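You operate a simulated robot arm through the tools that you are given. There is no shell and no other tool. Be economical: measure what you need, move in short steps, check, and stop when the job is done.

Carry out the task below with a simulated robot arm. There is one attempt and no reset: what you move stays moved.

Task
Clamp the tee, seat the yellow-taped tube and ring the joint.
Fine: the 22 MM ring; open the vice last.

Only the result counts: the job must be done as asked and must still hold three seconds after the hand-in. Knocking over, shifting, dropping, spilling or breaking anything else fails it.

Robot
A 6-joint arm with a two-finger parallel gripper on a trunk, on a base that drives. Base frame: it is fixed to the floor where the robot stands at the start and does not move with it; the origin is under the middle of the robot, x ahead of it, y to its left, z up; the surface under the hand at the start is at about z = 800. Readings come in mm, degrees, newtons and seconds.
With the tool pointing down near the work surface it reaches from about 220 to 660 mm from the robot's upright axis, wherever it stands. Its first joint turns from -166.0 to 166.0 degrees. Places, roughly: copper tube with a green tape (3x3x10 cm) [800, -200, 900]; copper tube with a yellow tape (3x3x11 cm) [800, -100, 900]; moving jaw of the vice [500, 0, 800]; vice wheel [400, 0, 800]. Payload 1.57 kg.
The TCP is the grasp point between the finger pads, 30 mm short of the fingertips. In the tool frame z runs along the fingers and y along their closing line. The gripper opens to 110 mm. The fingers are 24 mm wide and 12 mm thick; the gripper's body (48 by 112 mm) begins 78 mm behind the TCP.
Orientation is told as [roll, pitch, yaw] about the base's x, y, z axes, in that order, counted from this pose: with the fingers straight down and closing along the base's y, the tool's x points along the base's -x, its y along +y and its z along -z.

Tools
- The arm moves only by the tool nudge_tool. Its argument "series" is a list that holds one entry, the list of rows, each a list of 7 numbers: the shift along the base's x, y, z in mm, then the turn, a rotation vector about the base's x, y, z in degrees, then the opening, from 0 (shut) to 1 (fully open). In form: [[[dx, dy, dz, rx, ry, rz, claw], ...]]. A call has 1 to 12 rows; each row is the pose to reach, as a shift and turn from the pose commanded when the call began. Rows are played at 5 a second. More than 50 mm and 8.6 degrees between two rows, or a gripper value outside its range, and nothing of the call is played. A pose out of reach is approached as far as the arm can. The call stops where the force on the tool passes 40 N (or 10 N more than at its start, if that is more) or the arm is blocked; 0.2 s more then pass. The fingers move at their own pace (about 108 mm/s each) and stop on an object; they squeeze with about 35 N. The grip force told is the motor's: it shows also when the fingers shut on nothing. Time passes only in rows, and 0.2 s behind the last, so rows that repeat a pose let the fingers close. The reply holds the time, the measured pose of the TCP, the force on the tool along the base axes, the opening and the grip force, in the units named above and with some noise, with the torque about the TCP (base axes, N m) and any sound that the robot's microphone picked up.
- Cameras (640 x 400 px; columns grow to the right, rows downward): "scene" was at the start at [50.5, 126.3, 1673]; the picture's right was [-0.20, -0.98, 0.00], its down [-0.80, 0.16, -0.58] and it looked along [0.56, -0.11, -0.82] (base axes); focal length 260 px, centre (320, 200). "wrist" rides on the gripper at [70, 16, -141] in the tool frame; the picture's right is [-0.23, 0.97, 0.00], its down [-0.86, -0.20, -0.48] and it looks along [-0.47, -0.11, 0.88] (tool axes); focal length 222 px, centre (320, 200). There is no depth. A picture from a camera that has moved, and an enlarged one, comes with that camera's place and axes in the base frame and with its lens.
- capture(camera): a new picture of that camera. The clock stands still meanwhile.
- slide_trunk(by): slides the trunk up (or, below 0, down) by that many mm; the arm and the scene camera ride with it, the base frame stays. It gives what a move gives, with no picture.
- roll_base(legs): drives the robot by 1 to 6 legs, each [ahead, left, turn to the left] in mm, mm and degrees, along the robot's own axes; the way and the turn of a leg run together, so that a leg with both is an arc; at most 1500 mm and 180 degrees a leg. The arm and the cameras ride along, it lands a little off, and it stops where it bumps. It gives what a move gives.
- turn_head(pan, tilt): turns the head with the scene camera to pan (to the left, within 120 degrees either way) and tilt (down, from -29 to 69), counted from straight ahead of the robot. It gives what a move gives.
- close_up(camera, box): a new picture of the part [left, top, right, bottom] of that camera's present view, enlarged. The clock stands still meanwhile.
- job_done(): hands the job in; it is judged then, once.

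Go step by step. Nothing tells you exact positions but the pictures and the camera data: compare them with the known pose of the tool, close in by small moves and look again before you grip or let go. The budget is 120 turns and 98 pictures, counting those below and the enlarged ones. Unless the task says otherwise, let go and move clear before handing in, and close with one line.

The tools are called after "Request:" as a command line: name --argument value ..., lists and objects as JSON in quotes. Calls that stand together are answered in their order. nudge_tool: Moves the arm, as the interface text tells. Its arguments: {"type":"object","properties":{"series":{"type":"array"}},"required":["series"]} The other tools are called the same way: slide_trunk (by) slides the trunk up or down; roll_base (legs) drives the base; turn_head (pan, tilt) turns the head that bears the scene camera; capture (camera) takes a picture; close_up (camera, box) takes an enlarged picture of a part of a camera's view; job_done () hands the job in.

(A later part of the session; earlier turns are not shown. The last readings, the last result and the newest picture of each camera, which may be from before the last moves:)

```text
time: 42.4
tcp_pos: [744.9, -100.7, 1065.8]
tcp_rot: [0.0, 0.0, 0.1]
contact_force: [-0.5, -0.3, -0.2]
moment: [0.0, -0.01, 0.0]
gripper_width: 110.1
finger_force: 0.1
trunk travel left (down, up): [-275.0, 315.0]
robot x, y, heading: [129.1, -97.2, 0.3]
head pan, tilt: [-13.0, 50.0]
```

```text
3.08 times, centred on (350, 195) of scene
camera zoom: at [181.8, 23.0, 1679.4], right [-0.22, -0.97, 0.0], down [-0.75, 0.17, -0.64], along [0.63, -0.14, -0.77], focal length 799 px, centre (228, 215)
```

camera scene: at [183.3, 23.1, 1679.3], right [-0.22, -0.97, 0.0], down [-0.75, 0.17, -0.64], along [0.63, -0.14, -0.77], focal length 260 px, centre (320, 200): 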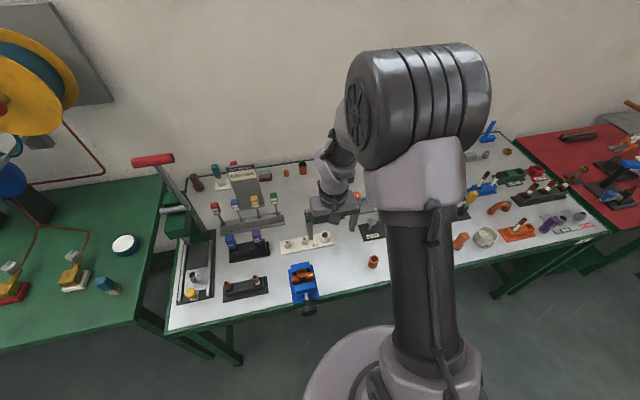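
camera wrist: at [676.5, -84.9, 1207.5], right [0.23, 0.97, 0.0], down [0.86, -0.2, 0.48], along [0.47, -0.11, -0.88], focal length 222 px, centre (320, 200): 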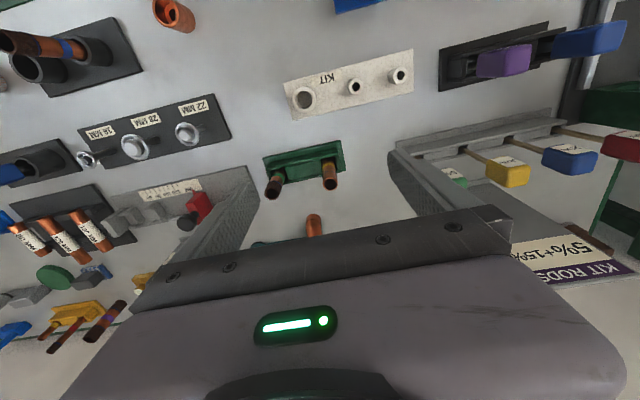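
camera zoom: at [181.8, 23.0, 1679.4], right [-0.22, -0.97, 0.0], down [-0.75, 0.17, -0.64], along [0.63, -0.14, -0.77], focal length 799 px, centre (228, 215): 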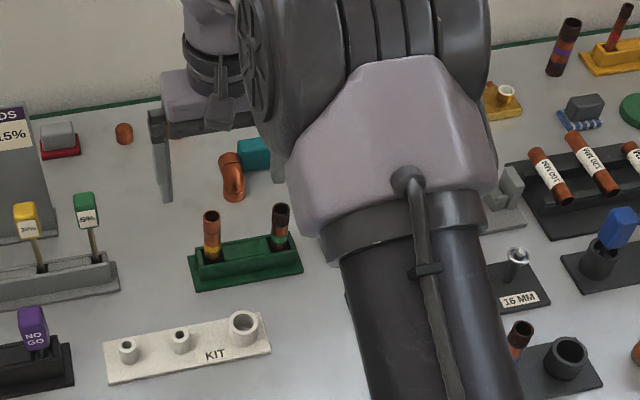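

Request:
close_up --camera "wrist" --box '[250, 120, 370, 220]'

Request:
close_up --camera "wrist" --box '[120, 80, 240, 180]'

```text
4.00 times, centred on (310, 170) of wrist
camera zoom: at [676.5, -84.9, 1207.5], right [0.23, 0.97, 0.0], down [0.86, -0.2, 0.48], along [0.47, -0.11, -0.88], focal length 888 px, centre (360, 320)
```

zoom: 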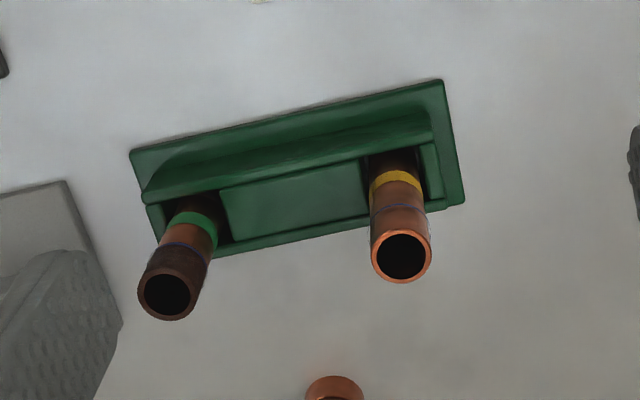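

```text
4.00 times, centred on (180, 130) of wrist
camera zoom: at [676.5, -84.9, 1207.5], right [0.23, 0.97, 0.0], down [0.86, -0.2, 0.48], along [0.47, -0.11, -0.88], focal length 888 px, centre (880, 480)
```

zoom: 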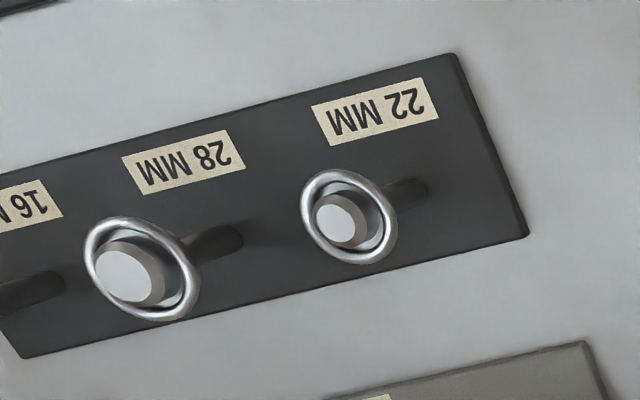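

Tube top at about (813,-100,909), 22 MM ring around (702,-295). I move over the tube with a narrower opening.

Request:
nudge_tool --series '[[[35, 0, -30, 0, 0, 0, 0.55], [68, 0, -60, 0, 0, 0, 0.55], [68, 0, -90, 0, 0, 0, 0.55]]]'

Request:
capture --camera "wrist"

```text
time: 43.2
tcp_pos: [812.3, -101.9, 977.1]
tcp_rot: [-0.1, 0.1, 0.0]
contact_force: [0.0, 0.0, 1.1]
moment: [0.01, -0.01, 0.01]
gripper_width: 60.5
finger_force: 0.1
trunk travel left (down, up): [-275.0, 315.0]
robot x, y, heading: [126.5, -101.1, 0.0]
head pan, tilt: [-13.0, 50.0]
```

```text
59 pictures are left
camera wrist: at [743.8, -84.9, 1119.0], right [0.23, 0.97, 0.0], down [0.86, -0.2, 0.48], along [0.47, -0.11, -0.88], focal length 222 px, centre (320, 200)
```

wrist: 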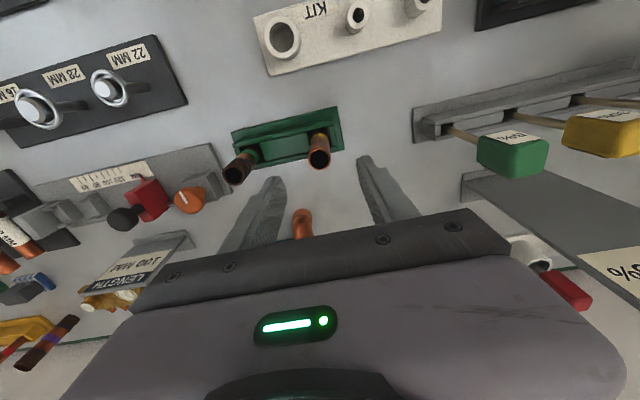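

Request:
nudge_tool --series '[[[0, 0, -35, 0, 0, 0, 0.55], [0, 0, -70, 0, 0, 0, 0.55], [0, 0, -92, 0, 0, 0, 0.55]]]'

Request:
capture --camera "wrist"

Request:
close_up --camera "scene" --box '[290, 140, 370, 220]'

```text
time: 44.0
tcp_pos: [802.5, -97.8, 885.8]
tcp_rot: [-0.2, -0.1, 0.1]
contact_force: [0.2, 0.3, -0.6]
moment: [0.05, 0.03, 0.02]
gripper_width: 60.3
finger_force: 0.1
out of reach, approached as far as the arm can: row 2, 3
trunk travel left (down, up): [-275.0, 315.0]
robot x, y, heading: [129.4, -99.5, -0.2]
head pan, tilt: [-13.0, 50.0]
```

```text
58 pictures are left
camera wrist: at [734.0, -82.8, 1027.9], right [0.23, 0.97, 0.0], down [0.86, -0.2, 0.48], along [0.47, -0.11, -0.88], focal length 222 px, centre (320, 200)
```

wrist: 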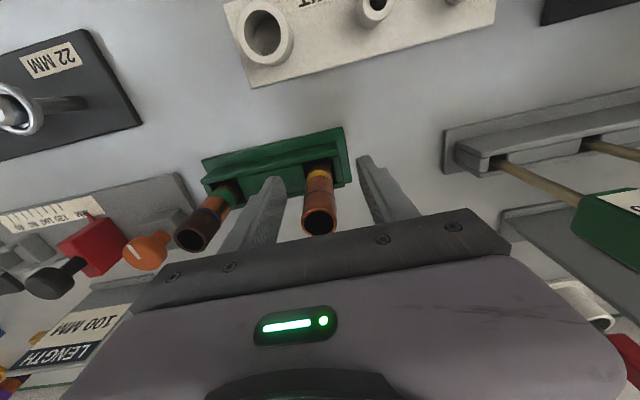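

```text
5.00 times, centred on (330, 180) of scene
camera zoom: at [182.3, 23.1, 1679.4], right [-0.22, -0.97, 0.0], down [-0.75, 0.17, -0.64], along [0.63, -0.14, -0.77], focal length 1298 px, centre (270, 300)
```

zoom: 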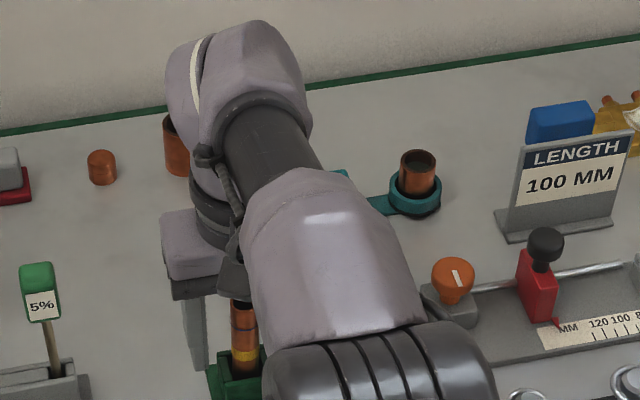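

The pose is just out of reach; I rise, drive 40 mm ahead and come down again.

Request:
nudge_tool --series '[[[0, 0, 40, 0, 0, 0, 0.55], [-15, 0, 80, 0, 0, 0, 0.55], [-30, 0, 80, 0, 0, 0, 0.55]]]'

Request:
roll_base --legs '[[40, 0, 0]]'

```text
time: 44.8
tcp_pos: [813.7, -97.9, 963.1]
tcp_rot: [-0.2, 0.2, 0.1]
contact_force: [0.4, -0.3, -0.1]
moment: [0.01, 0.0, 0.03]
gripper_width: 60.6
finger_force: 0.0
out of reach, approached as far as the arm can: row 1, 2, 3
trunk travel left (down, up): [-275.0, 315.0]
robot x, y, heading: [128.7, -101.3, 0.0]
head pan, tilt: [-13.0, 50.0]
```

```text
time: 45.6
tcp_pos: [855.0, -99.2, 961.3]
tcp_rot: [-0.1, 0.2, 0.1]
contact_force: [0.6, 0.5, -0.3]
moment: [0.05, 0.01, 0.02]
gripper_width: 60.6
finger_force: 0.1
trunk travel left (down, up): [-275.0, 315.0]
robot x, y, heading: [167.3, -104.1, 0.0]
head pan, tilt: [-13.0, 50.0]
```

Request:
nudge_tool --series '[[[-20, -1, 0, 0, 0, 0, 0.55], [-42, -2, 0, 0, 0, 0, 0.55]]]'

Request:
capture --camera "wrist"

```text
time: 46.2
tcp_pos: [853.1, -98.0, 962.3]
tcp_rot: [-0.1, 0.2, 0.1]
contact_force: [0.2, -0.3, -0.2]
moment: [-0.02, 0.0, 0.01]
gripper_width: 60.6
finger_force: 0.1
out of reach, approached as far as the arm can: row 1, 2
trunk travel left (down, up): [-275.0, 315.0]
robot x, y, heading: [166.6, -102.1, 0.2]
head pan, tilt: [-13.0, 50.0]
```

```text
56 pictures are left
camera wrist: at [784.1, -83.0, 1104.6], right [0.23, 0.97, 0.0], down [0.86, -0.2, 0.48], along [0.46, -0.11, -0.88], focal length 222 px, centre (320, 200)
```

wrist: 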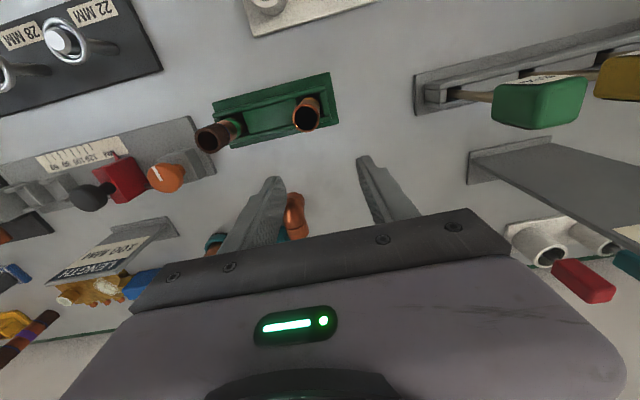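

Request:
nudge_tool --series '[[[-45, 0, 20, 0, 0, 0, 0.55], [-85, 0, 40, 0, 0, 0, 0.55], [-120, 0, 60, 0, 0, 0, 0.55], [-150, 0, 80, 0, 0, 0, 0.55], [-150, 0, 80, 0, 0, 0, 0.55]]]'

```text
time: 47.4
tcp_pos: [855.8, -98.4, 997.6]
tcp_rot: [-0.1, 0.2, 0.1]
contact_force: [0.7, -0.2, 0.1]
moment: [0.0, -0.02, -0.01]
gripper_width: 60.6
finger_force: 0.1
out of reach, approached as far as the arm can: row 1, 2, 3, 4, 5
trunk travel left (down, up): [-275.0, 315.0]
robot x, y, heading: [166.4, -96.3, 0.5]
head pan, tilt: [-13.0, 50.0]
```

Request:
nudge_tool --series '[[[-10, 0, 0, 0, 8, 0, 0.55], [-30, 0, 0, 0, 14, 0, 0.55], [-60, 0, 0, 0, 14, 0, 0.55], [-90, 0, 0, 0, 8, 0, 0.55], [-110, 0, 0, 0, 0, 0, 0.55]]]'

```text
time: 48.6
tcp_pos: [743.3, -99.8, 997.5]
tcp_rot: [-0.1, 0.0, 0.0]
contact_force: [1.0, 0.0, 0.4]
moment: [-0.01, 0.01, 0.0]
gripper_width: 60.7
finger_force: 0.0
out of reach, approached as far as the arm can: row 1, 2
trunk travel left (down, up): [-275.0, 315.0]
robot x, y, heading: [168.4, -101.3, 0.3]
head pan, tilt: [-13.0, 50.0]
```

Recovered. Now with the base 40 mm further ahead I go over the tube and down.

Request:
nudge_tool --series '[[[35, -1, -10, 0, 0, 0, 0.55], [69, -1.5, -30, 0, 0, 0, 0.55], [69, -1.5, -70, 0, 0, 0, 0.55], [69, -1.5, -115, 0, 0, 0, 0.55]]]'

Request:
capture --camera "wrist"

```text
time: 49.6
tcp_pos: [813.3, -102.7, 880.5]
tcp_rot: [-0.2, 0.3, 0.1]
contact_force: [0.0, 0.5, 0.1]
moment: [0.0, 0.03, 0.0]
gripper_width: 60.3
finger_force: 0.0
trunk travel left (down, up): [-275.0, 315.0]
robot x, y, heading: [165.9, -100.1, 0.1]
head pan, tilt: [-13.0, 50.0]
```

```text
55 pictures are left
camera wrist: at [744.8, -86.9, 1021.9], right [0.23, 0.97, 0.0], down [0.86, -0.2, 0.48], along [0.46, -0.11, -0.88], focal length 222 px, centre (320, 200)
```

wrist: 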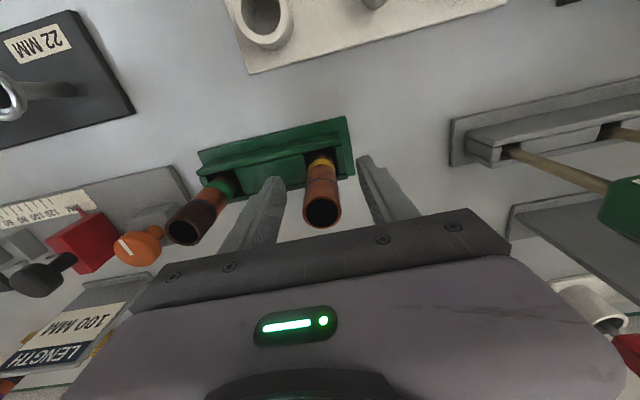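

Request:
nudge_tool --series '[[[0, 0.5, 0, 0, 0, 0, 0.3], [0, 0.5, 0, 0, 0, 0, 0.25], [0, 0.5, 0, 0, 0, 0, 0.0], [0, 0.5, 0, 0, 0, 0, 0.0], [0, 0.5, 0, 0, 0, 0, 0.0]]]'

Request:
close_up --camera "wrist" --box '[180, 90, 420, 240]'

```text
time: 50.8
tcp_pos: [813.3, -102.0, 881.0]
tcp_rot: [-0.1, 0.2, 0.1]
contact_force: [-0.4, 0.3, 0.5]
moment: [-0.09, -0.02, 0.02]
gripper_width: 20.9
finger_force: 34.3
trunk travel left (down, up): [-275.0, 315.0]
robot x, y, heading: [167.2, -102.7, 0.1]
head pan, tilt: [-13.0, 50.0]
```

```text
2.67 times, centred on (300, 165) of wrist
camera zoom: at [744.4, -86.2, 1022.4], right [0.23, 0.97, 0.0], down [0.86, -0.2, 0.48], along [0.46, -0.11, -0.88], focal length 592 px, centre (373, 293)
```

zoom: 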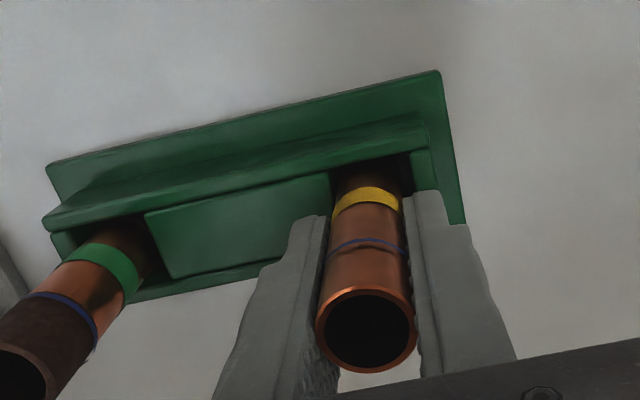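

Gripped (21 mm). I lift it and inspect both ends in the scene camera.

Request:
nudge_tool --series '[[[0, 0, 30, 0, 0, 0, 0], [0, 0, 70, 0, 0, 0, 0], [0, 0, 110, 0, 0, 0, 0], [-30, 0, 140, 0, 0, 0, 0], [-70, 0, 160, 0, 0, 0, 0], [-110, 10, 160, 0, 0, 0, 0], [-150, 30, 160, 0, 0, 0, 0]]]'

Request:
close_up --camera "scene" --box '[260, 120, 360, 240]'

Request:
close_up --camera "wrist" --box '[220, 60, 420, 240]'

```text
time: 52.4
tcp_pos: [663.1, -72.5, 1041.3]
tcp_rot: [-0.2, 0.1, 0.1]
contact_force: [0.0, -0.6, -0.7]
moment: [0.0, -0.04, -0.01]
gripper_width: 20.7
finger_force: 34.0
trunk travel left (down, up): [-275.0, 315.0]
robot x, y, heading: [167.8, -102.0, -0.1]
head pan, tilt: [-13.0, 50.0]
```

```text
3.33 times, centred on (310, 180) of scene
camera zoom: at [220.5, 23.7, 1679.4], right [-0.22, -0.97, 0.0], down [-0.75, 0.17, -0.64], along [0.63, -0.14, -0.77], focal length 865 px, centre (353, 267)
```

zoom: 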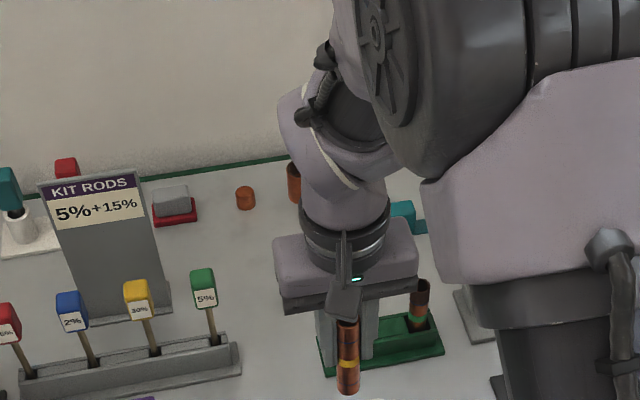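

```text
2.22 times, centred on (320, 150) of wrist
camera zoom: at [594.2, -56.2, 1183.0], right [0.23, 0.97, 0.0], down [0.86, -0.2, 0.48], along [0.46, -0.11, -0.88], focal length 494 px, centre (320, 311)
```

zoom: 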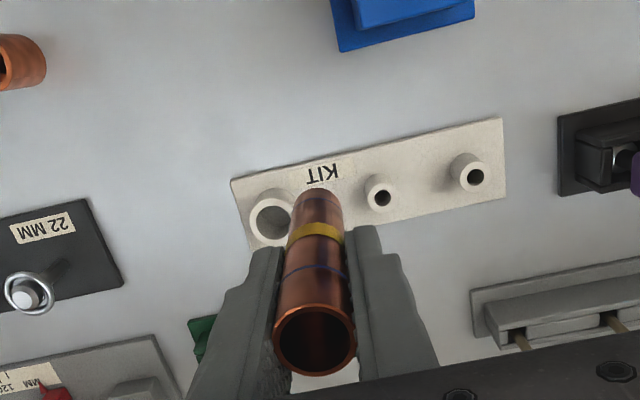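

Request:
close_up --camera "scene" --box '[300, 205, 335, 245]'

Request:
close_up --camera "wrist" --box '[290, 125, 370, 235]'

```text
10.00 times, centred on (318, 225) of scene
camera zoom: at [220.5, 23.7, 1679.4], right [-0.22, -0.97, 0.0], down [-0.75, 0.17, -0.64], along [0.63, -0.14, -0.77], focal length 2596 px, centre (345, -50)
```

zoom: 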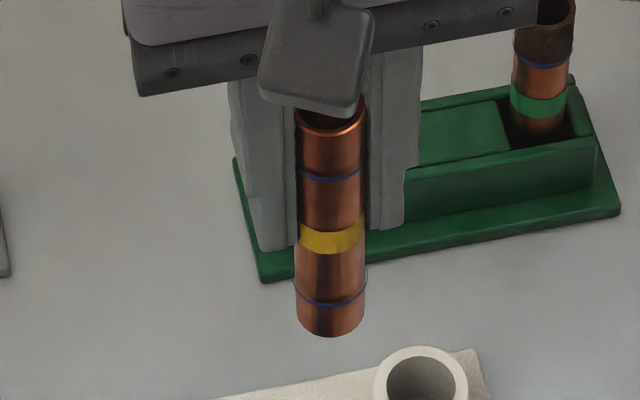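

```text
3.64 times, centred on (330, 180) of wrist
camera zoom: at [594.2, -56.2, 1183.0], right [0.23, 0.97, 0.0], down [0.86, -0.2, 0.48], along [0.46, -0.11, -0.88], focal length 808 px, centre (284, 273)
```

zoom: 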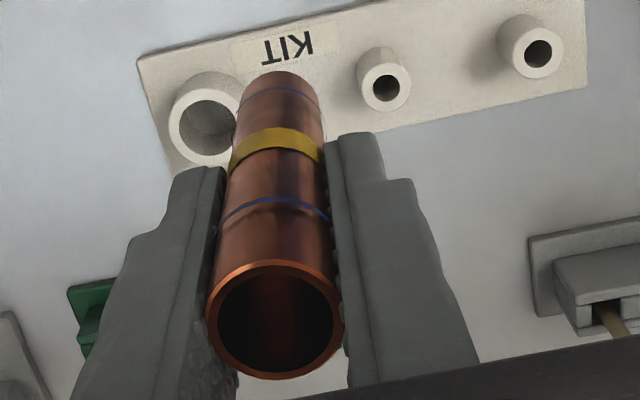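

Both ends are clean and marked alike. I go beside the tee at height to measure its mouth.

Request:
nudge_tool --series '[[[-25, 40, 0, 0, 0, 0, 0], [-50, 80, 0, 0, 0, 0, 0], [-85, 115, 0, 0, 0, 0, 0], [-123, 147, 0, 0, 0, 0, 0]]]'

Request:
close_up --camera "wrist" --box '[200, 80, 340, 230]'

Request:
close_up --camera "scene" --box '[270, 200, 370, 320]'

```text
time: 53.4
tcp_pos: [540.7, 76.2, 1040.9]
tcp_rot: [-0.2, 0.2, 0.1]
contact_force: [-0.1, 0.0, -1.0]
moment: [-0.02, -0.01, 0.0]
gripper_width: 20.6
finger_force: 34.1
trunk travel left (down, up): [-275.0, 315.0]
robot x, y, heading: [168.9, -100.3, 0.0]
head pan, tilt: [-13.0, 50.0]
```

```text
2.67 times, centred on (270, 155) of wrist
camera zoom: at [471.7, 92.1, 1182.6], right [0.23, 0.97, 0.0], down [0.86, -0.2, 0.48], along [0.46, -0.11, -0.88], focal length 592 px, centre (453, 320)
```

zoom: 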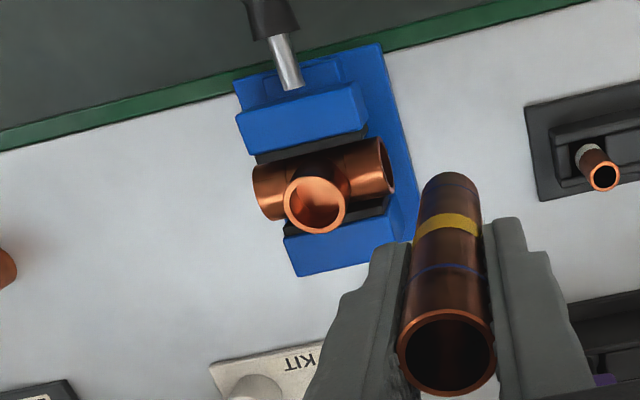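

```text
3.33 times, centred on (320, 260) of scene
camera zoom: at [220.8, 23.9, 1679.4], right [-0.22, -0.97, 0.0], down [-0.75, 0.17, -0.64], along [0.63, -0.14, -0.77], focal length 865 px, centre (320, 0)
```

zoom: 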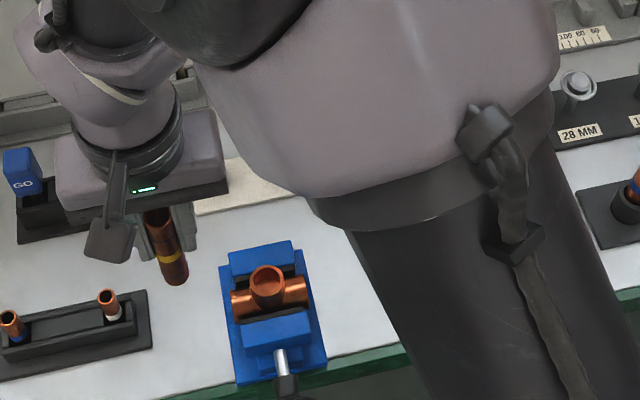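

Request:
nudge_tool --series '[[[2, -30, 0, 0, 0, 0, 0], [5, -60, 0, 0, 0, 0, 0], [8, -78, 0, 0, 0, 0, 0], [8, -78, -40, 0, 0, 0, 0], [8, -78, -66, 0, 0, 0, 0]]]'

Request:
close_up --camera "wrist" --box '[270, 110, 370, 230]'

Request:
close_up --camera "scene" --box '[280, 240, 350, 320]'

```text
time: 54.6
tcp_pos: [546.5, -2.8, 974.9]
tcp_rot: [-0.1, 0.3, 0.1]
contact_force: [-1.0, -0.7, -0.3]
moment: [-0.02, -0.02, 0.03]
gripper_width: 20.9
finger_force: 34.0
trunk travel left (down, up): [-275.0, 315.0]
robot x, y, heading: [169.0, -100.8, 0.0]
head pan, tilt: [-13.0, 50.0]
```

```text
3.33 times, centred on (320, 170) of wrist
camera zoom: at [479.7, 12.6, 1116.3], right [0.23, 0.97, 0.0], down [0.86, -0.2, 0.48], along [0.46, -0.11, -0.88], focal length 740 px, centre (320, 300)
```

zoom: 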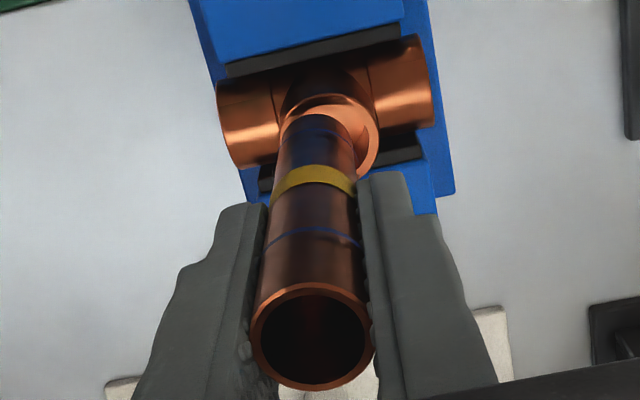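

```text
5.00 times, centred on (315, 280) of scene
camera zoom: at [221.7, 23.0, 1679.4], right [-0.22, -0.97, 0.0], down [-0.75, 0.17, -0.64], along [0.63, -0.14, -0.77], focal length 1298 px, centre (345, -200)
```

zoom: 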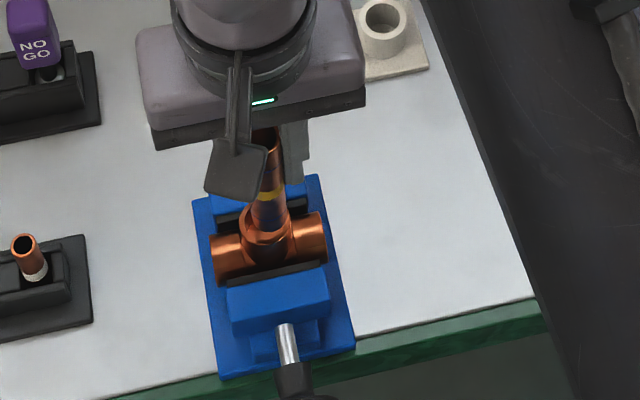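

Request:
close_up --camera "scene" --box '[305, 268, 330, 296]'

```text
14.29 times, centred on (318, 282) of scene
camera zoom: at [221.7, 23.0, 1679.4], right [-0.22, -0.97, 0.0], down [-0.75, 0.17, -0.64], along [0.63, -0.14, -0.77], focal length 3709 px, centre (356, -971)
```

zoom: 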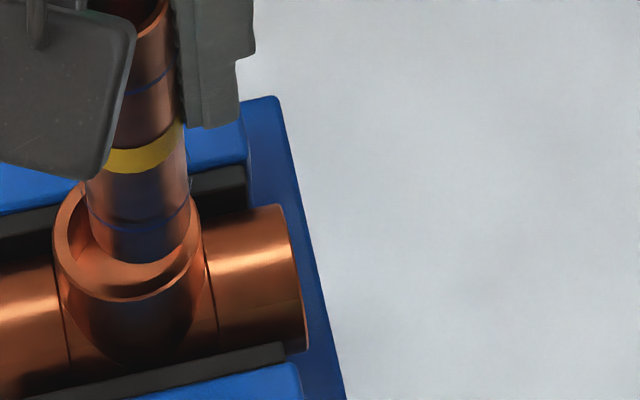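

Request:
nudge_tool --series '[[[4.5, 2.2, 0, 0, 0, 0, 0], [4.5, 2.2, -10, 0, 0, 0, 0], [4.5, 2.2, -10, 0, 0, 0, 0]]]'

Request:
close_up --camera "scene" --box '[305, 268, 330, 296]'

Request:
close_up --camera "wrist" --box '[290, 110, 370, 200]'

```text
time: 55.4
tcp_pos: [553.3, -1.0, 965.2]
tcp_rot: [-0.1, 0.3, 0.1]
contact_force: [0.2, 0.4, 0.0]
moment: [-0.02, 0.02, -0.02]
gripper_width: 20.7
finger_force: 34.4
trunk travel left (down, up): [-275.0, 315.0]
robot x, y, heading: [168.3, -99.7, 0.2]
head pan, tilt: [-13.0, 50.0]
```

```text
14.29 times, centred on (318, 282) of scene
camera zoom: at [221.5, 23.1, 1679.4], right [-0.22, -0.97, 0.0], down [-0.75, 0.17, -0.64], along [0.63, -0.14, -0.77], focal length 3709 px, centre (356, -971)
```

zoom: 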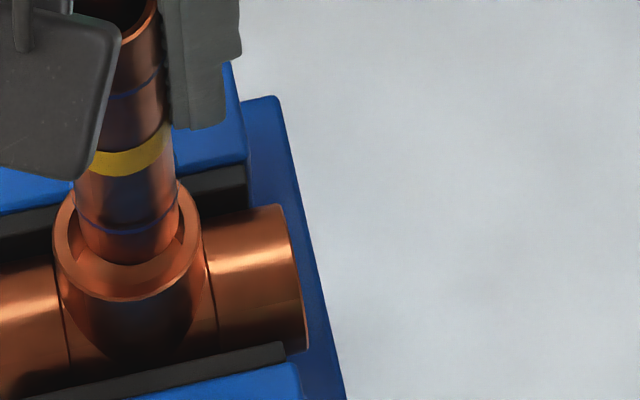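

```text
4.44 times, centred on (330, 155) of wrist
camera zoom: at [484.2, 14.7, 1106.6], right [0.23, 0.97, 0.0], down [0.86, -0.2, 0.48], along [0.46, -0.11, -0.88], focal length 987 px, centre (276, 400)
```

zoom: 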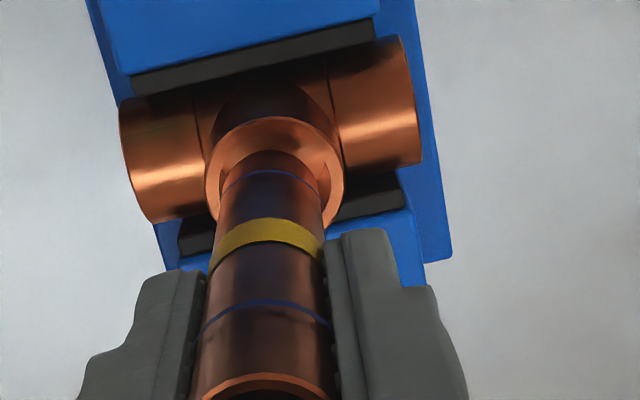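

Aligned within about 1 mm. Lowering gently while watching force.

Request:
nudge_tool --series '[[[0.6, 0, -4, 0, 0, 0, 0], [0.6, 0, -8, 0, 0, 0, 0], [0.6, 0, -12, 0, 0, 0, 0], [0.6, 0, -16, 0, 0, 0, 0], [0.6, 0, -19, 0, 0, 0, 0]]]'

Request:
close_up --camera "scene" --box '[305, 268, 330, 296]'

```text
time: 56.6
tcp_pos: [552.8, -0.4, 946.5]
tcp_rot: [-0.2, 0.1, 0.1]
contact_force: [-5.4, 5.3, -0.2]
moment: [0.42, 0.39, 0.01]
gripper_width: 20.6
finger_force: 34.3
trunk travel left (down, up): [-275.0, 315.0]
robot x, y, heading: [165.7, -98.1, 0.1]
head pan, tilt: [-13.0, 50.0]
```

```text
14.29 times, centred on (318, 282) of scene
camera zoom: at [221.0, 23.7, 1679.4], right [-0.22, -0.97, 0.0], down [-0.75, 0.17, -0.64], along [0.63, -0.14, -0.77], focal length 3709 px, centre (356, -971)
```

zoom: 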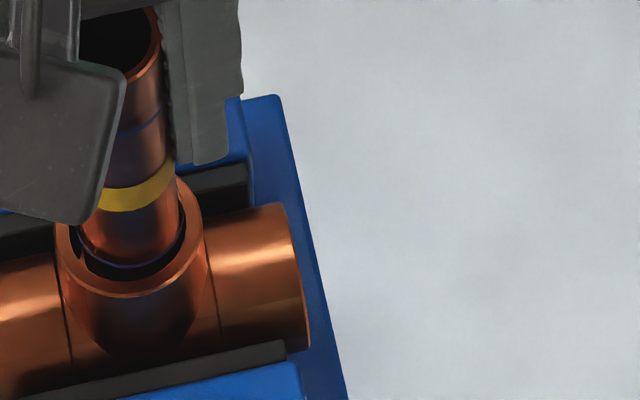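

The tube has entered the socket. I relieve the side force and push on until it bottoms.

Request:
nudge_tool --series '[[[-0.4, 0.4, 0, 0, 0, 0, 0], [-0.5, 0.5, -2, 0, 0, 0, 0], [-0.5, 0.5, -4, 0, 0, 0, 0], [-0.5, 0.5, -6, 0, 0, 0, 0], [-0.5, 0.5, -8, 0, 0, 0, 0], [-0.5, 0.5, -10, 0, 0, 0, 0]]]'

Request:
close_up --camera "scene" --box '[305, 268, 330, 296]'

```text
time: 58.0
tcp_pos: [552.4, -1.5, 936.7]
tcp_rot: [-0.2, 0.0, 0.1]
contact_force: [0.2, -2.2, 35.5]
moment: [-0.44, 0.56, 0.06]
gripper_width: 20.7
finger_force: 33.8
trunk travel left (down, up): [-275.0, 315.0]
robot x, y, heading: [169.5, -102.5, 0.4]
head pan, tilt: [-13.0, 50.0]
```

```text
14.29 times, centred on (318, 282) of scene
camera zoom: at [219.2, 22.9, 1679.8], right [-0.22, -0.97, 0.0], down [-0.75, 0.17, -0.64], along [0.63, -0.14, -0.77], focal length 3709 px, centre (356, -971)
```

zoom: 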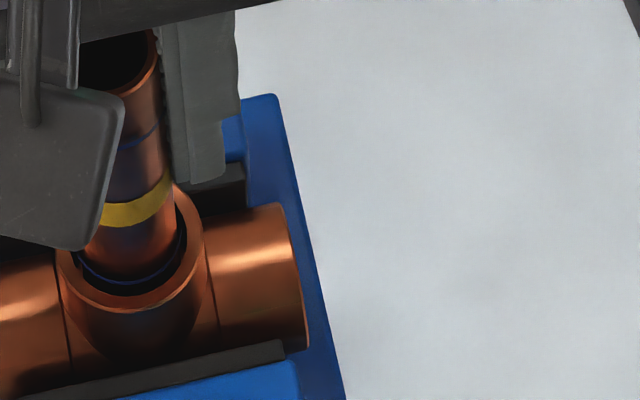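

Request:
nudge_tool --series '[[[0, 0, 3, 0, 0, 0, 0], [0, 0.5, 3, 0, 0.6, 0, 0], [-0.5, 0, 2, 0, 0, 0, 0], [0.5, -0.5, 1, 0, 0, 0, 0], [0, 0, 0, 0, 0, 0, 0], [0, 0, -1.5, 0, 0, 0, 0], [0, 0, -2.5, 0, 0, 0, 0]]]'

Request:
close_up --camera "scene" --box '[305, 265, 330, 293]'

```text
time: 59.5
tcp_pos: [553.0, 0.8, 937.4]
tcp_rot: [-0.1, -0.1, 0.0]
contact_force: [-4.3, -4.5, 33.6]
moment: [-0.48, 0.83, 0.01]
gripper_width: 20.9
finger_force: 34.2
trunk travel left (down, up): [-275.0, 315.0]
robot x, y, heading: [162.9, -100.4, 0.2]
head pan, tilt: [-13.0, 50.0]
stopped in row 7: the force on the tool passed its limit at 49 N (the readings are from after the stop); the commanded pose is now the measured one
```

```text
14.29 times, centred on (318, 279) of scene
camera zoom: at [218.4, 22.3, 1679.8], right [-0.22, -0.97, 0.0], down [-0.75, 0.17, -0.64], along [0.63, -0.14, -0.76], focal length 3709 px, centre (356, -929)
```

zoom: 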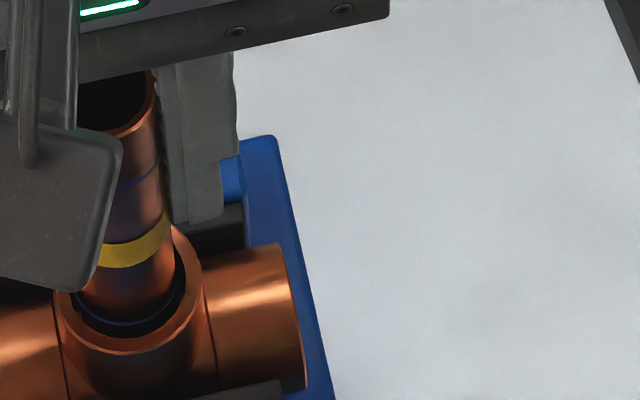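

It stops firmly at the same height, so it appears bottomed. I ease off and release to look.

Request:
nudge_tool --series '[[[0, 0, 1, 0, 0, 0, 0], [0, 0, 1, 0, 0, 0, 0.3], [0, 0, 1, 0, 0, 0, 0.5], [0, 0, 1, 0, 0, 0, 0.6], [0, 0, 30, 0, 0, 0, 0.6], [0, 0, 70, 0, 0, 0, 0.6], [0, 40, 110, 0, 0, 0, 0.6], [0, 80, 110, 0, 0, 0, 0.6]]]'

Request:
close_up --camera "scene" --box '[300, 258, 335, 296]'

Request:
close_up --camera "wrist" --box '[200, 90, 320, 190]'

```text
refused: row 7 steps farther than a row can; nothing moved
```

```text
10.53 times, centred on (318, 277) of scene
camera zoom: at [218.4, 22.3, 1679.8], right [-0.22, -0.97, 0.0], down [-0.75, 0.17, -0.64], along [0.63, -0.14, -0.76], focal length 2733 px, centre (346, -610)
```

zoom: 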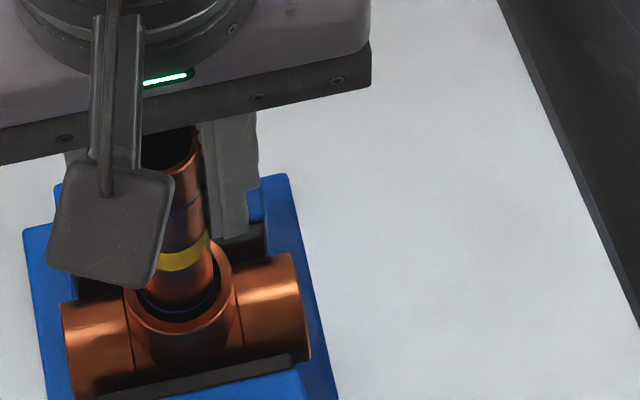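

```text
4.00 times, centred on (260, 140) of wrist
camera zoom: at [483.3, 15.2, 1078.2], right [0.23, 0.97, 0.0], down [0.85, -0.2, 0.48], along [0.47, -0.11, -0.88], focal length 888 px, centre (560, 440)
```

zoom: 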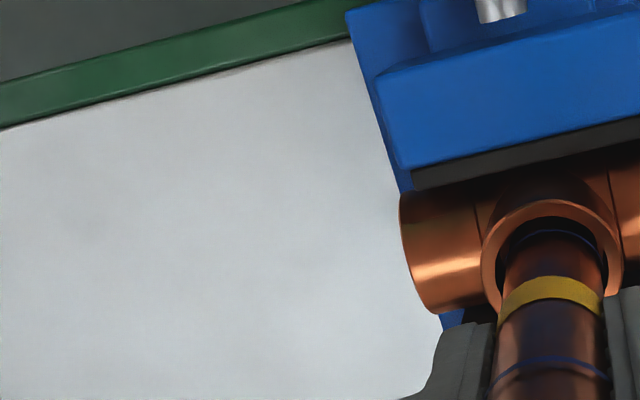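

Request:
nudge_tool --series '[[[0, 0, 1, 0, 0, 0, 0], [0, 0, 1, 0, 0, 0, 0.3], [0, 0, 1, 0, 0, 0, 0.5], [0, 0, 1, 0, 0, 0, 0.6], [0, 0, 1, 0, 0, 0, 0.6], [0, 0, 30, 0, 0, 0, 0.6], [0, 0, 70, 0, 0, 0, 0.6], [0, 0, 110, 0, 0, 0, 0.6], [0, 40, 110, 0, 0, 0, 0.6], [0, 80, 110, 0, 0, 0, 0.6]]]'

Request:
close_up --camera "scene" --box '[300, 258, 335, 296]'

Request:
close_up --camera "wrist" --box '[200, 90, 320, 190]'

```text
time: 61.7
tcp_pos: [554.8, 80.1, 1045.8]
tcp_rot: [0.0, 0.0, 0.0]
contact_force: [-0.4, 0.8, 1.2]
moment: [-0.02, -0.01, 0.01]
gripper_width: 66.3
finger_force: 0.1
trunk travel left (down, up): [-275.0, 315.0]
robot x, y, heading: [166.0, -101.2, -0.1]
head pan, tilt: [-13.0, 50.0]
```

```text
10.53 times, centred on (318, 277) of scene
camera zoom: at [221.3, 23.7, 1679.4], right [-0.22, -0.97, 0.0], down [-0.75, 0.17, -0.64], along [0.63, -0.14, -0.77], focal length 2733 px, centre (346, -610)
```

zoom: 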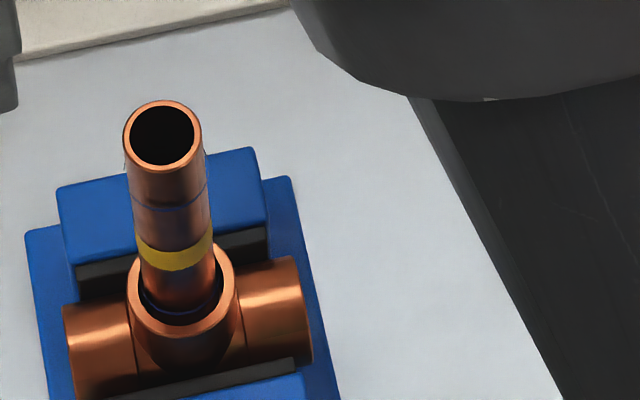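

```text
4.00 times, centred on (260, 140) of wrist
camera zoom: at [484.8, 96.5, 1187.0], right [0.23, 0.97, 0.0], down [0.86, -0.2, 0.48], along [0.47, -0.11, -0.88], focal length 888 px, centre (560, 440)
```

zoom: 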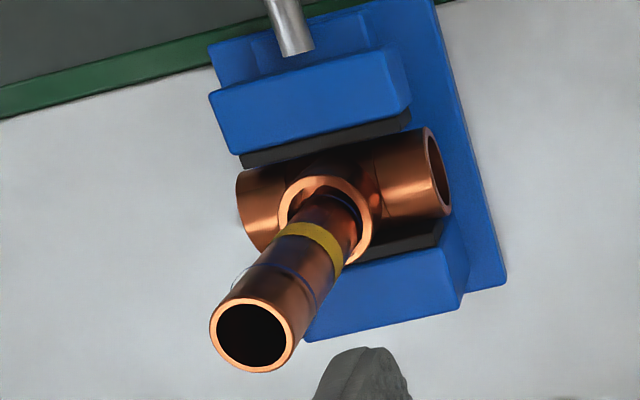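

Tube stands seated in the tee with the mark at the mouth. Now over to the 22 MM ring.

Request:
nudge_tool --series '[[[15, -45, 0, 0, 0, 0, 0.6], [30, -90, 0, 0, 0, 0, 0.6], [45, -135, 0, 0, 0, 0, 0.6], [60, -180, 0, 0, 0, 0, 0.6], [75, -225, 0, 0, 0, 0, 0.6], [90, -270, 0, 0, 0, 0, 0.6], [105, -315, 0, 0, 0, 0, 0.6], [120, -350, 0, 0, 0, 0, 0.6], [130, -375, -40, 0, 0, 0, 0.6]]]'

Request:
close_up --camera "wrist" --box '[220, 90, 420, 240]'

Request:
capture --camera "scene"

```text
time: 63.7
tcp_pos: [685.6, -296.9, 1003.6]
tcp_rot: [-0.1, 0.1, 0.2]
contact_force: [-0.3, 0.1, 0.0]
moment: [0.01, 0.0, 0.04]
gripper_width: 66.4
finger_force: 0.0
trunk travel left (down, up): [-275.0, 315.0]
robot x, y, heading: [168.2, -99.6, 0.3]
head pan, tilt: [-13.0, 50.0]
```

```text
2.67 times, centred on (320, 165) of wrist
camera zoom: at [617.2, -281.4, 1145.1], right [0.23, 0.97, 0.0], down [0.86, -0.2, 0.48], along [0.46, -0.11, -0.88], focal length 592 px, centre (320, 293)
```

zoom: 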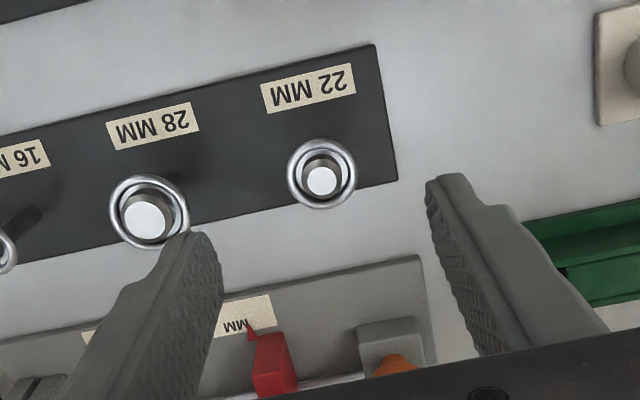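

```text
34 pictures are left
camera scene: at [222.8, 22.1, 1679.4], right [-0.22, -0.97, 0.0], down [-0.75, 0.17, -0.64], along [0.63, -0.14, -0.77], focal length 260 px, centre (320, 200)
```

scene: 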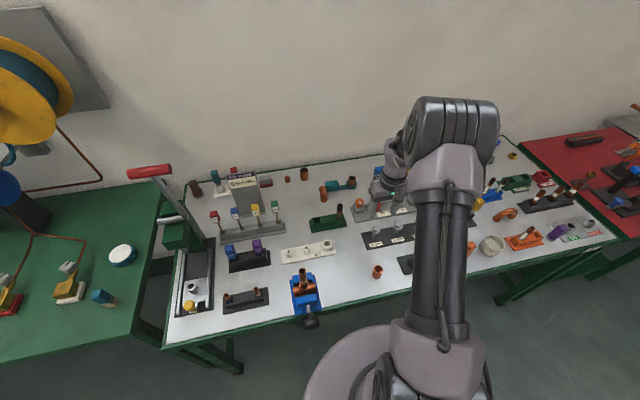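

Request:
nudge_tool --series '[[[17, -4.5, -20, 0, 0, 0, 0.6], [17, -4.5, -60, 0, 0, 0, 0.6], [17, -4.5, -100, 0, 0, 0, 0.6], [17, -4.5, -126, 0, 0, 0, 0.6]]]'

Request:
close_up --camera "wrist" --box '[220, 90, 420, 240]'

```text
time: 64.7
tcp_pos: [702.4, -299.0, 878.2]
tcp_rot: [-0.1, 0.1, 0.1]
contact_force: [0.0, 0.4, 0.5]
moment: [-0.02, -0.01, 0.03]
gripper_width: 65.8
finger_force: 0.1
trunk travel left (down, up): [-275.0, 315.0]
robot x, y, heading: [165.1, -100.5, 0.3]
head pan, tilt: [-13.0, 50.0]
```

```text
2.67 times, centred on (320, 165) of wrist
camera zoom: at [632.2, -283.1, 1019.9], right [0.23, 0.97, 0.0], down [0.86, -0.2, 0.48], along [0.47, -0.11, -0.88], focal length 592 px, centre (320, 293)
```

zoom: 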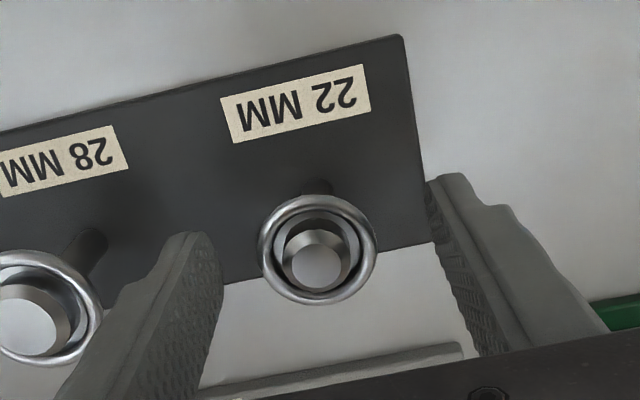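

Request:
nudge_tool --series '[[[0, -1.3, 5, 0, 0, 0, 0.5], [0, -1.3, 5, 0, 0, 0, 0.38], [0, -1.3, 5, 0, 0, 0, 0.34], [0, -1.3, 5, 0, 0, 0, 0.25], [0, -1.3, 5, 0, 0, 0, 0.25]]]'

Request:
close_up --camera "wrist" --box '[240, 120, 400, 240]'

```text
time: 65.9
tcp_pos: [702.0, -300.8, 882.0]
tcp_rot: [-0.1, 0.1, 0.2]
contact_force: [-0.5, 0.4, -0.4]
moment: [0.0, 0.03, 0.03]
gripper_width: 34.1
finger_force: 35.4
trunk travel left (down, up): [-275.0, 315.0]
robot x, y, heading: [166.0, -100.5, 0.3]
head pan, tilt: [-13.0, 50.0]
```

```text
3.33 times, centred on (320, 180) of wrist
camera zoom: at [632.4, -284.8, 1025.3], right [0.23, 0.97, 0.0], down [0.86, -0.2, 0.48], along [0.47, -0.11, -0.88], focal length 740 px, centre (320, 267)
```

zoom: 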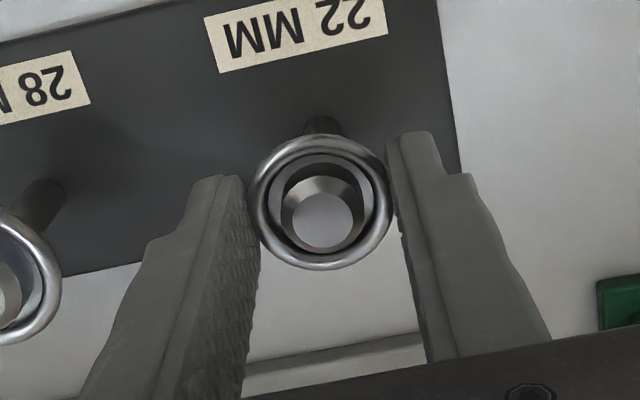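

Ring gripped at 34 mm. Lifting straight up and checking.

Request:
nudge_tool --series '[[[0, 0, 8, 0, 0, 0, 0.25], [0, 0, 20, 0, 0, 0, 0.25], [0, 0, 45, 0, 0, 0, 0.25], [0, 0, 80, 0, 0, 0, 0.25], [0, 0, 120, 0, 0, 0, 0.25], [0, 0, 160, 0, 0, 0, 0.25]]]'

Request:
close_up --camera "wrist" --box '[240, 120, 400, 240]'

```text
time: 67.3
tcp_pos: [700.3, -298.9, 1043.8]
tcp_rot: [0.0, 0.0, 0.1]
contact_force: [-0.3, -0.1, 0.1]
moment: [-0.01, 0.01, 0.03]
gripper_width: 33.7
finger_force: 34.7
trunk travel left (down, up): [-275.0, 315.0]
robot x, y, heading: [169.0, -101.7, 0.1]
head pan, tilt: [-13.0, 50.0]
```

```text
3.33 times, centred on (320, 180) of wrist
camera zoom: at [630.9, -284.5, 1185.6], right [0.23, 0.97, 0.0], down [0.86, -0.2, 0.48], along [0.47, -0.11, -0.88], focal length 740 px, centre (320, 267)
```

zoom: 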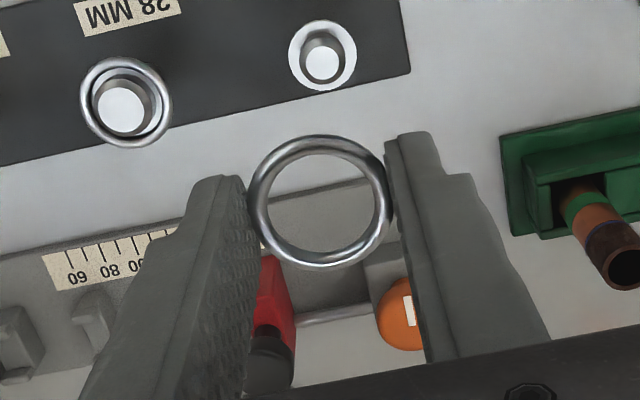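

Ring is held level and centred. Moving it over the tube, still well above.

Request:
nudge_tool --series '[[[-20, 42, 0, 0, 0, 0, 0.25], [-40, 84, 0, 0, 0, 0, 0.25], [-60, 126, 0, 0, 0, 0, 0.25], [-80, 168, 0, 0, 0, 0, 0.25], [-100, 210, 0, 0, 0, 0, 0.25], [-120, 250, 0, 0, 0, 0, 0.25], [-140, 285, 0, 0, 0, 0, 0.25], [-147, 298, 0, 0, 0, 0, 0.25], [-147, 298, -30, 0, 0, 0, 0.25]]]'

Request:
close_up --camera "wrist" --box '[240, 120, 400, 240]'

Request:
close_up --camera "scene" --box '[295, 240, 335, 285]'

```text
time: 69.3
tcp_pos: [555.5, -2.3, 1013.9]
tcp_rot: [-0.2, 0.1, 0.1]
contact_force: [-0.5, 0.1, 0.8]
moment: [-0.01, 0.0, -0.03]
gripper_width: 33.7
finger_force: 35.0
trunk travel left (down, up): [-275.0, 315.0]
robot x, y, heading: [167.7, -95.0, -0.1]
head pan, tilt: [-13.0, 50.0]
```

```text
3.33 times, centred on (320, 180) of wrist
camera zoom: at [486.5, 13.6, 1155.8], right [0.23, 0.97, 0.0], down [0.86, -0.2, 0.48], along [0.47, -0.11, -0.88], focal length 740 px, centre (320, 267)
```

zoom: 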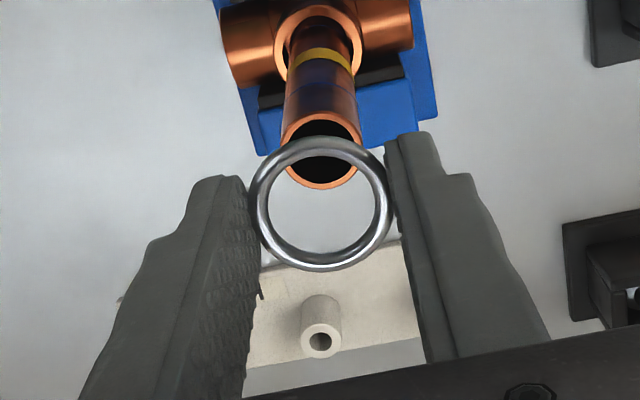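

```text
8.89 times, centred on (315, 262) of scene
camera zoom: at [222.7, 23.4, 1679.3], right [-0.22, -0.97, 0.0], down [-0.75, 0.17, -0.64], along [0.63, -0.14, -0.77], focal length 2308 px, centre (364, -356)
```

zoom: 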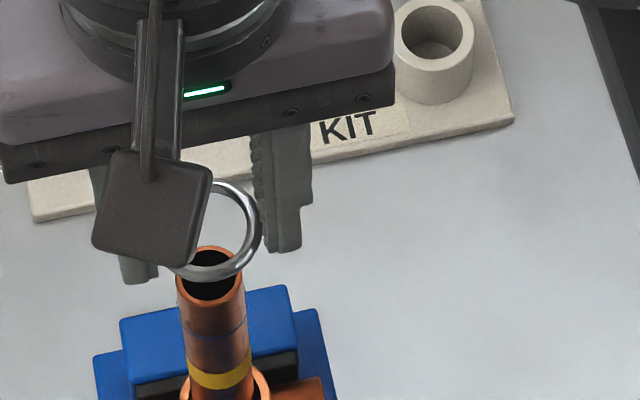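

Request:
nudge_tool --series '[[[-1.6, 0.4, 0, 0, 0, 0, 0.25], [-1.6, 0.4, -10, 0, 0, 0, 0.25], [-1.6, 0.4, -20, 0, 0, 0, 0.25]]]'

Request:
close_up --camera "wrist" --box '[240, 120, 400, 240]'

Request:
close_up --camera "scene" --box '[300, 250, 330, 285]'

```text
time: 70.1
tcp_pos: [551.5, -3.1, 994.8]
tcp_rot: [-0.1, -0.1, 0.1]
contact_force: [0.5, 0.4, 15.7]
moment: [-0.01, 0.25, 0.02]
gripper_width: 33.9
finger_force: 35.1
trunk travel left (down, up): [-275.0, 315.0]
robot x, y, heading: [165.3, -101.2, 0.0]
head pan, tilt: [-13.0, 50.0]
```

```text
3.33 times, centred on (320, 180) of wrist
camera zoom: at [483.0, 12.7, 1137.0], right [0.23, 0.97, 0.0], down [0.85, -0.2, 0.48], along [0.47, -0.11, -0.88], focal length 740 px, centre (320, 267)
```

zoom: 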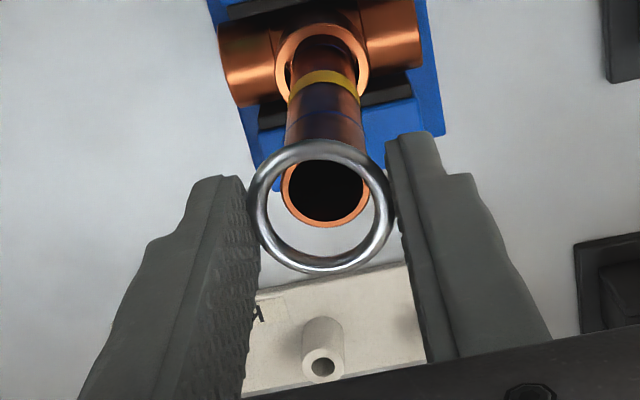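

```text
11.43 times, centred on (315, 268) of scene
camera zoom: at [220.0, 22.7, 1679.8], right [-0.22, -0.97, 0.0], down [-0.75, 0.17, -0.64], along [0.63, -0.14, -0.77], focal length 2967 px, centre (377, -571)
```

zoom: 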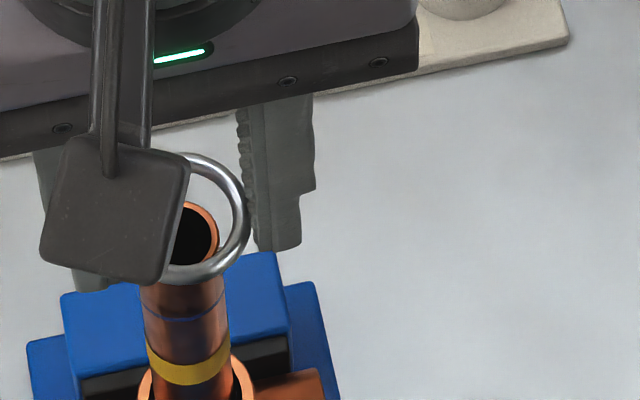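

The ring touches the rim on the near side; I lift a touch, shift 2.7 mm toward -x and try again.

Request:
nudge_tool --series '[[[0, 0, 5, 0, 0, 0, 0.25], [-2.7, 0.6, 5, 0, 0, 0, 0.25], [-2.7, 0.6, 0, 0, 0, 0, 0.25], [-2.8, 0.6, -4, 0, 0, 0, 0.25]]]'

Request:
close_up --camera "wrist" --box '[240, 120, 400, 240]'

```text
time: 71.1
tcp_pos: [550.9, -1.5, 990.0]
tcp_rot: [-0.1, 0.0, 0.3]
contact_force: [-0.3, -0.1, 0.2]
moment: [-0.02, -0.02, 0.01]
gripper_width: 33.7
finger_force: 34.8
trunk travel left (down, up): [-275.0, 315.0]
robot x, y, heading: [168.7, -100.6, 0.0]
head pan, tilt: [-13.0, 50.0]
```

```text
3.33 times, centred on (320, 180) of wrist
camera zoom: at [480.9, 13.7, 1131.8], right [0.23, 0.97, 0.0], down [0.86, -0.2, 0.48], along [0.47, -0.11, -0.88], focal length 740 px, centre (320, 267)
```

zoom: 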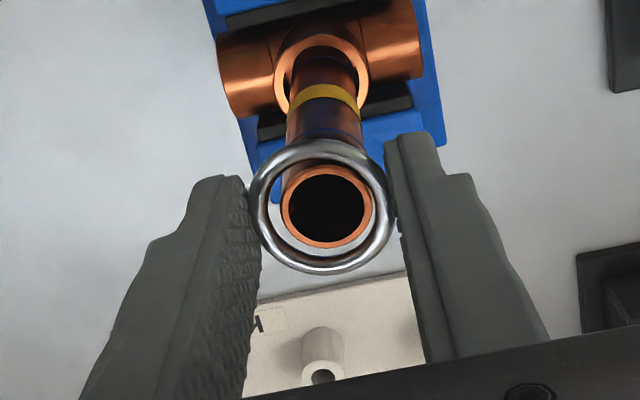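

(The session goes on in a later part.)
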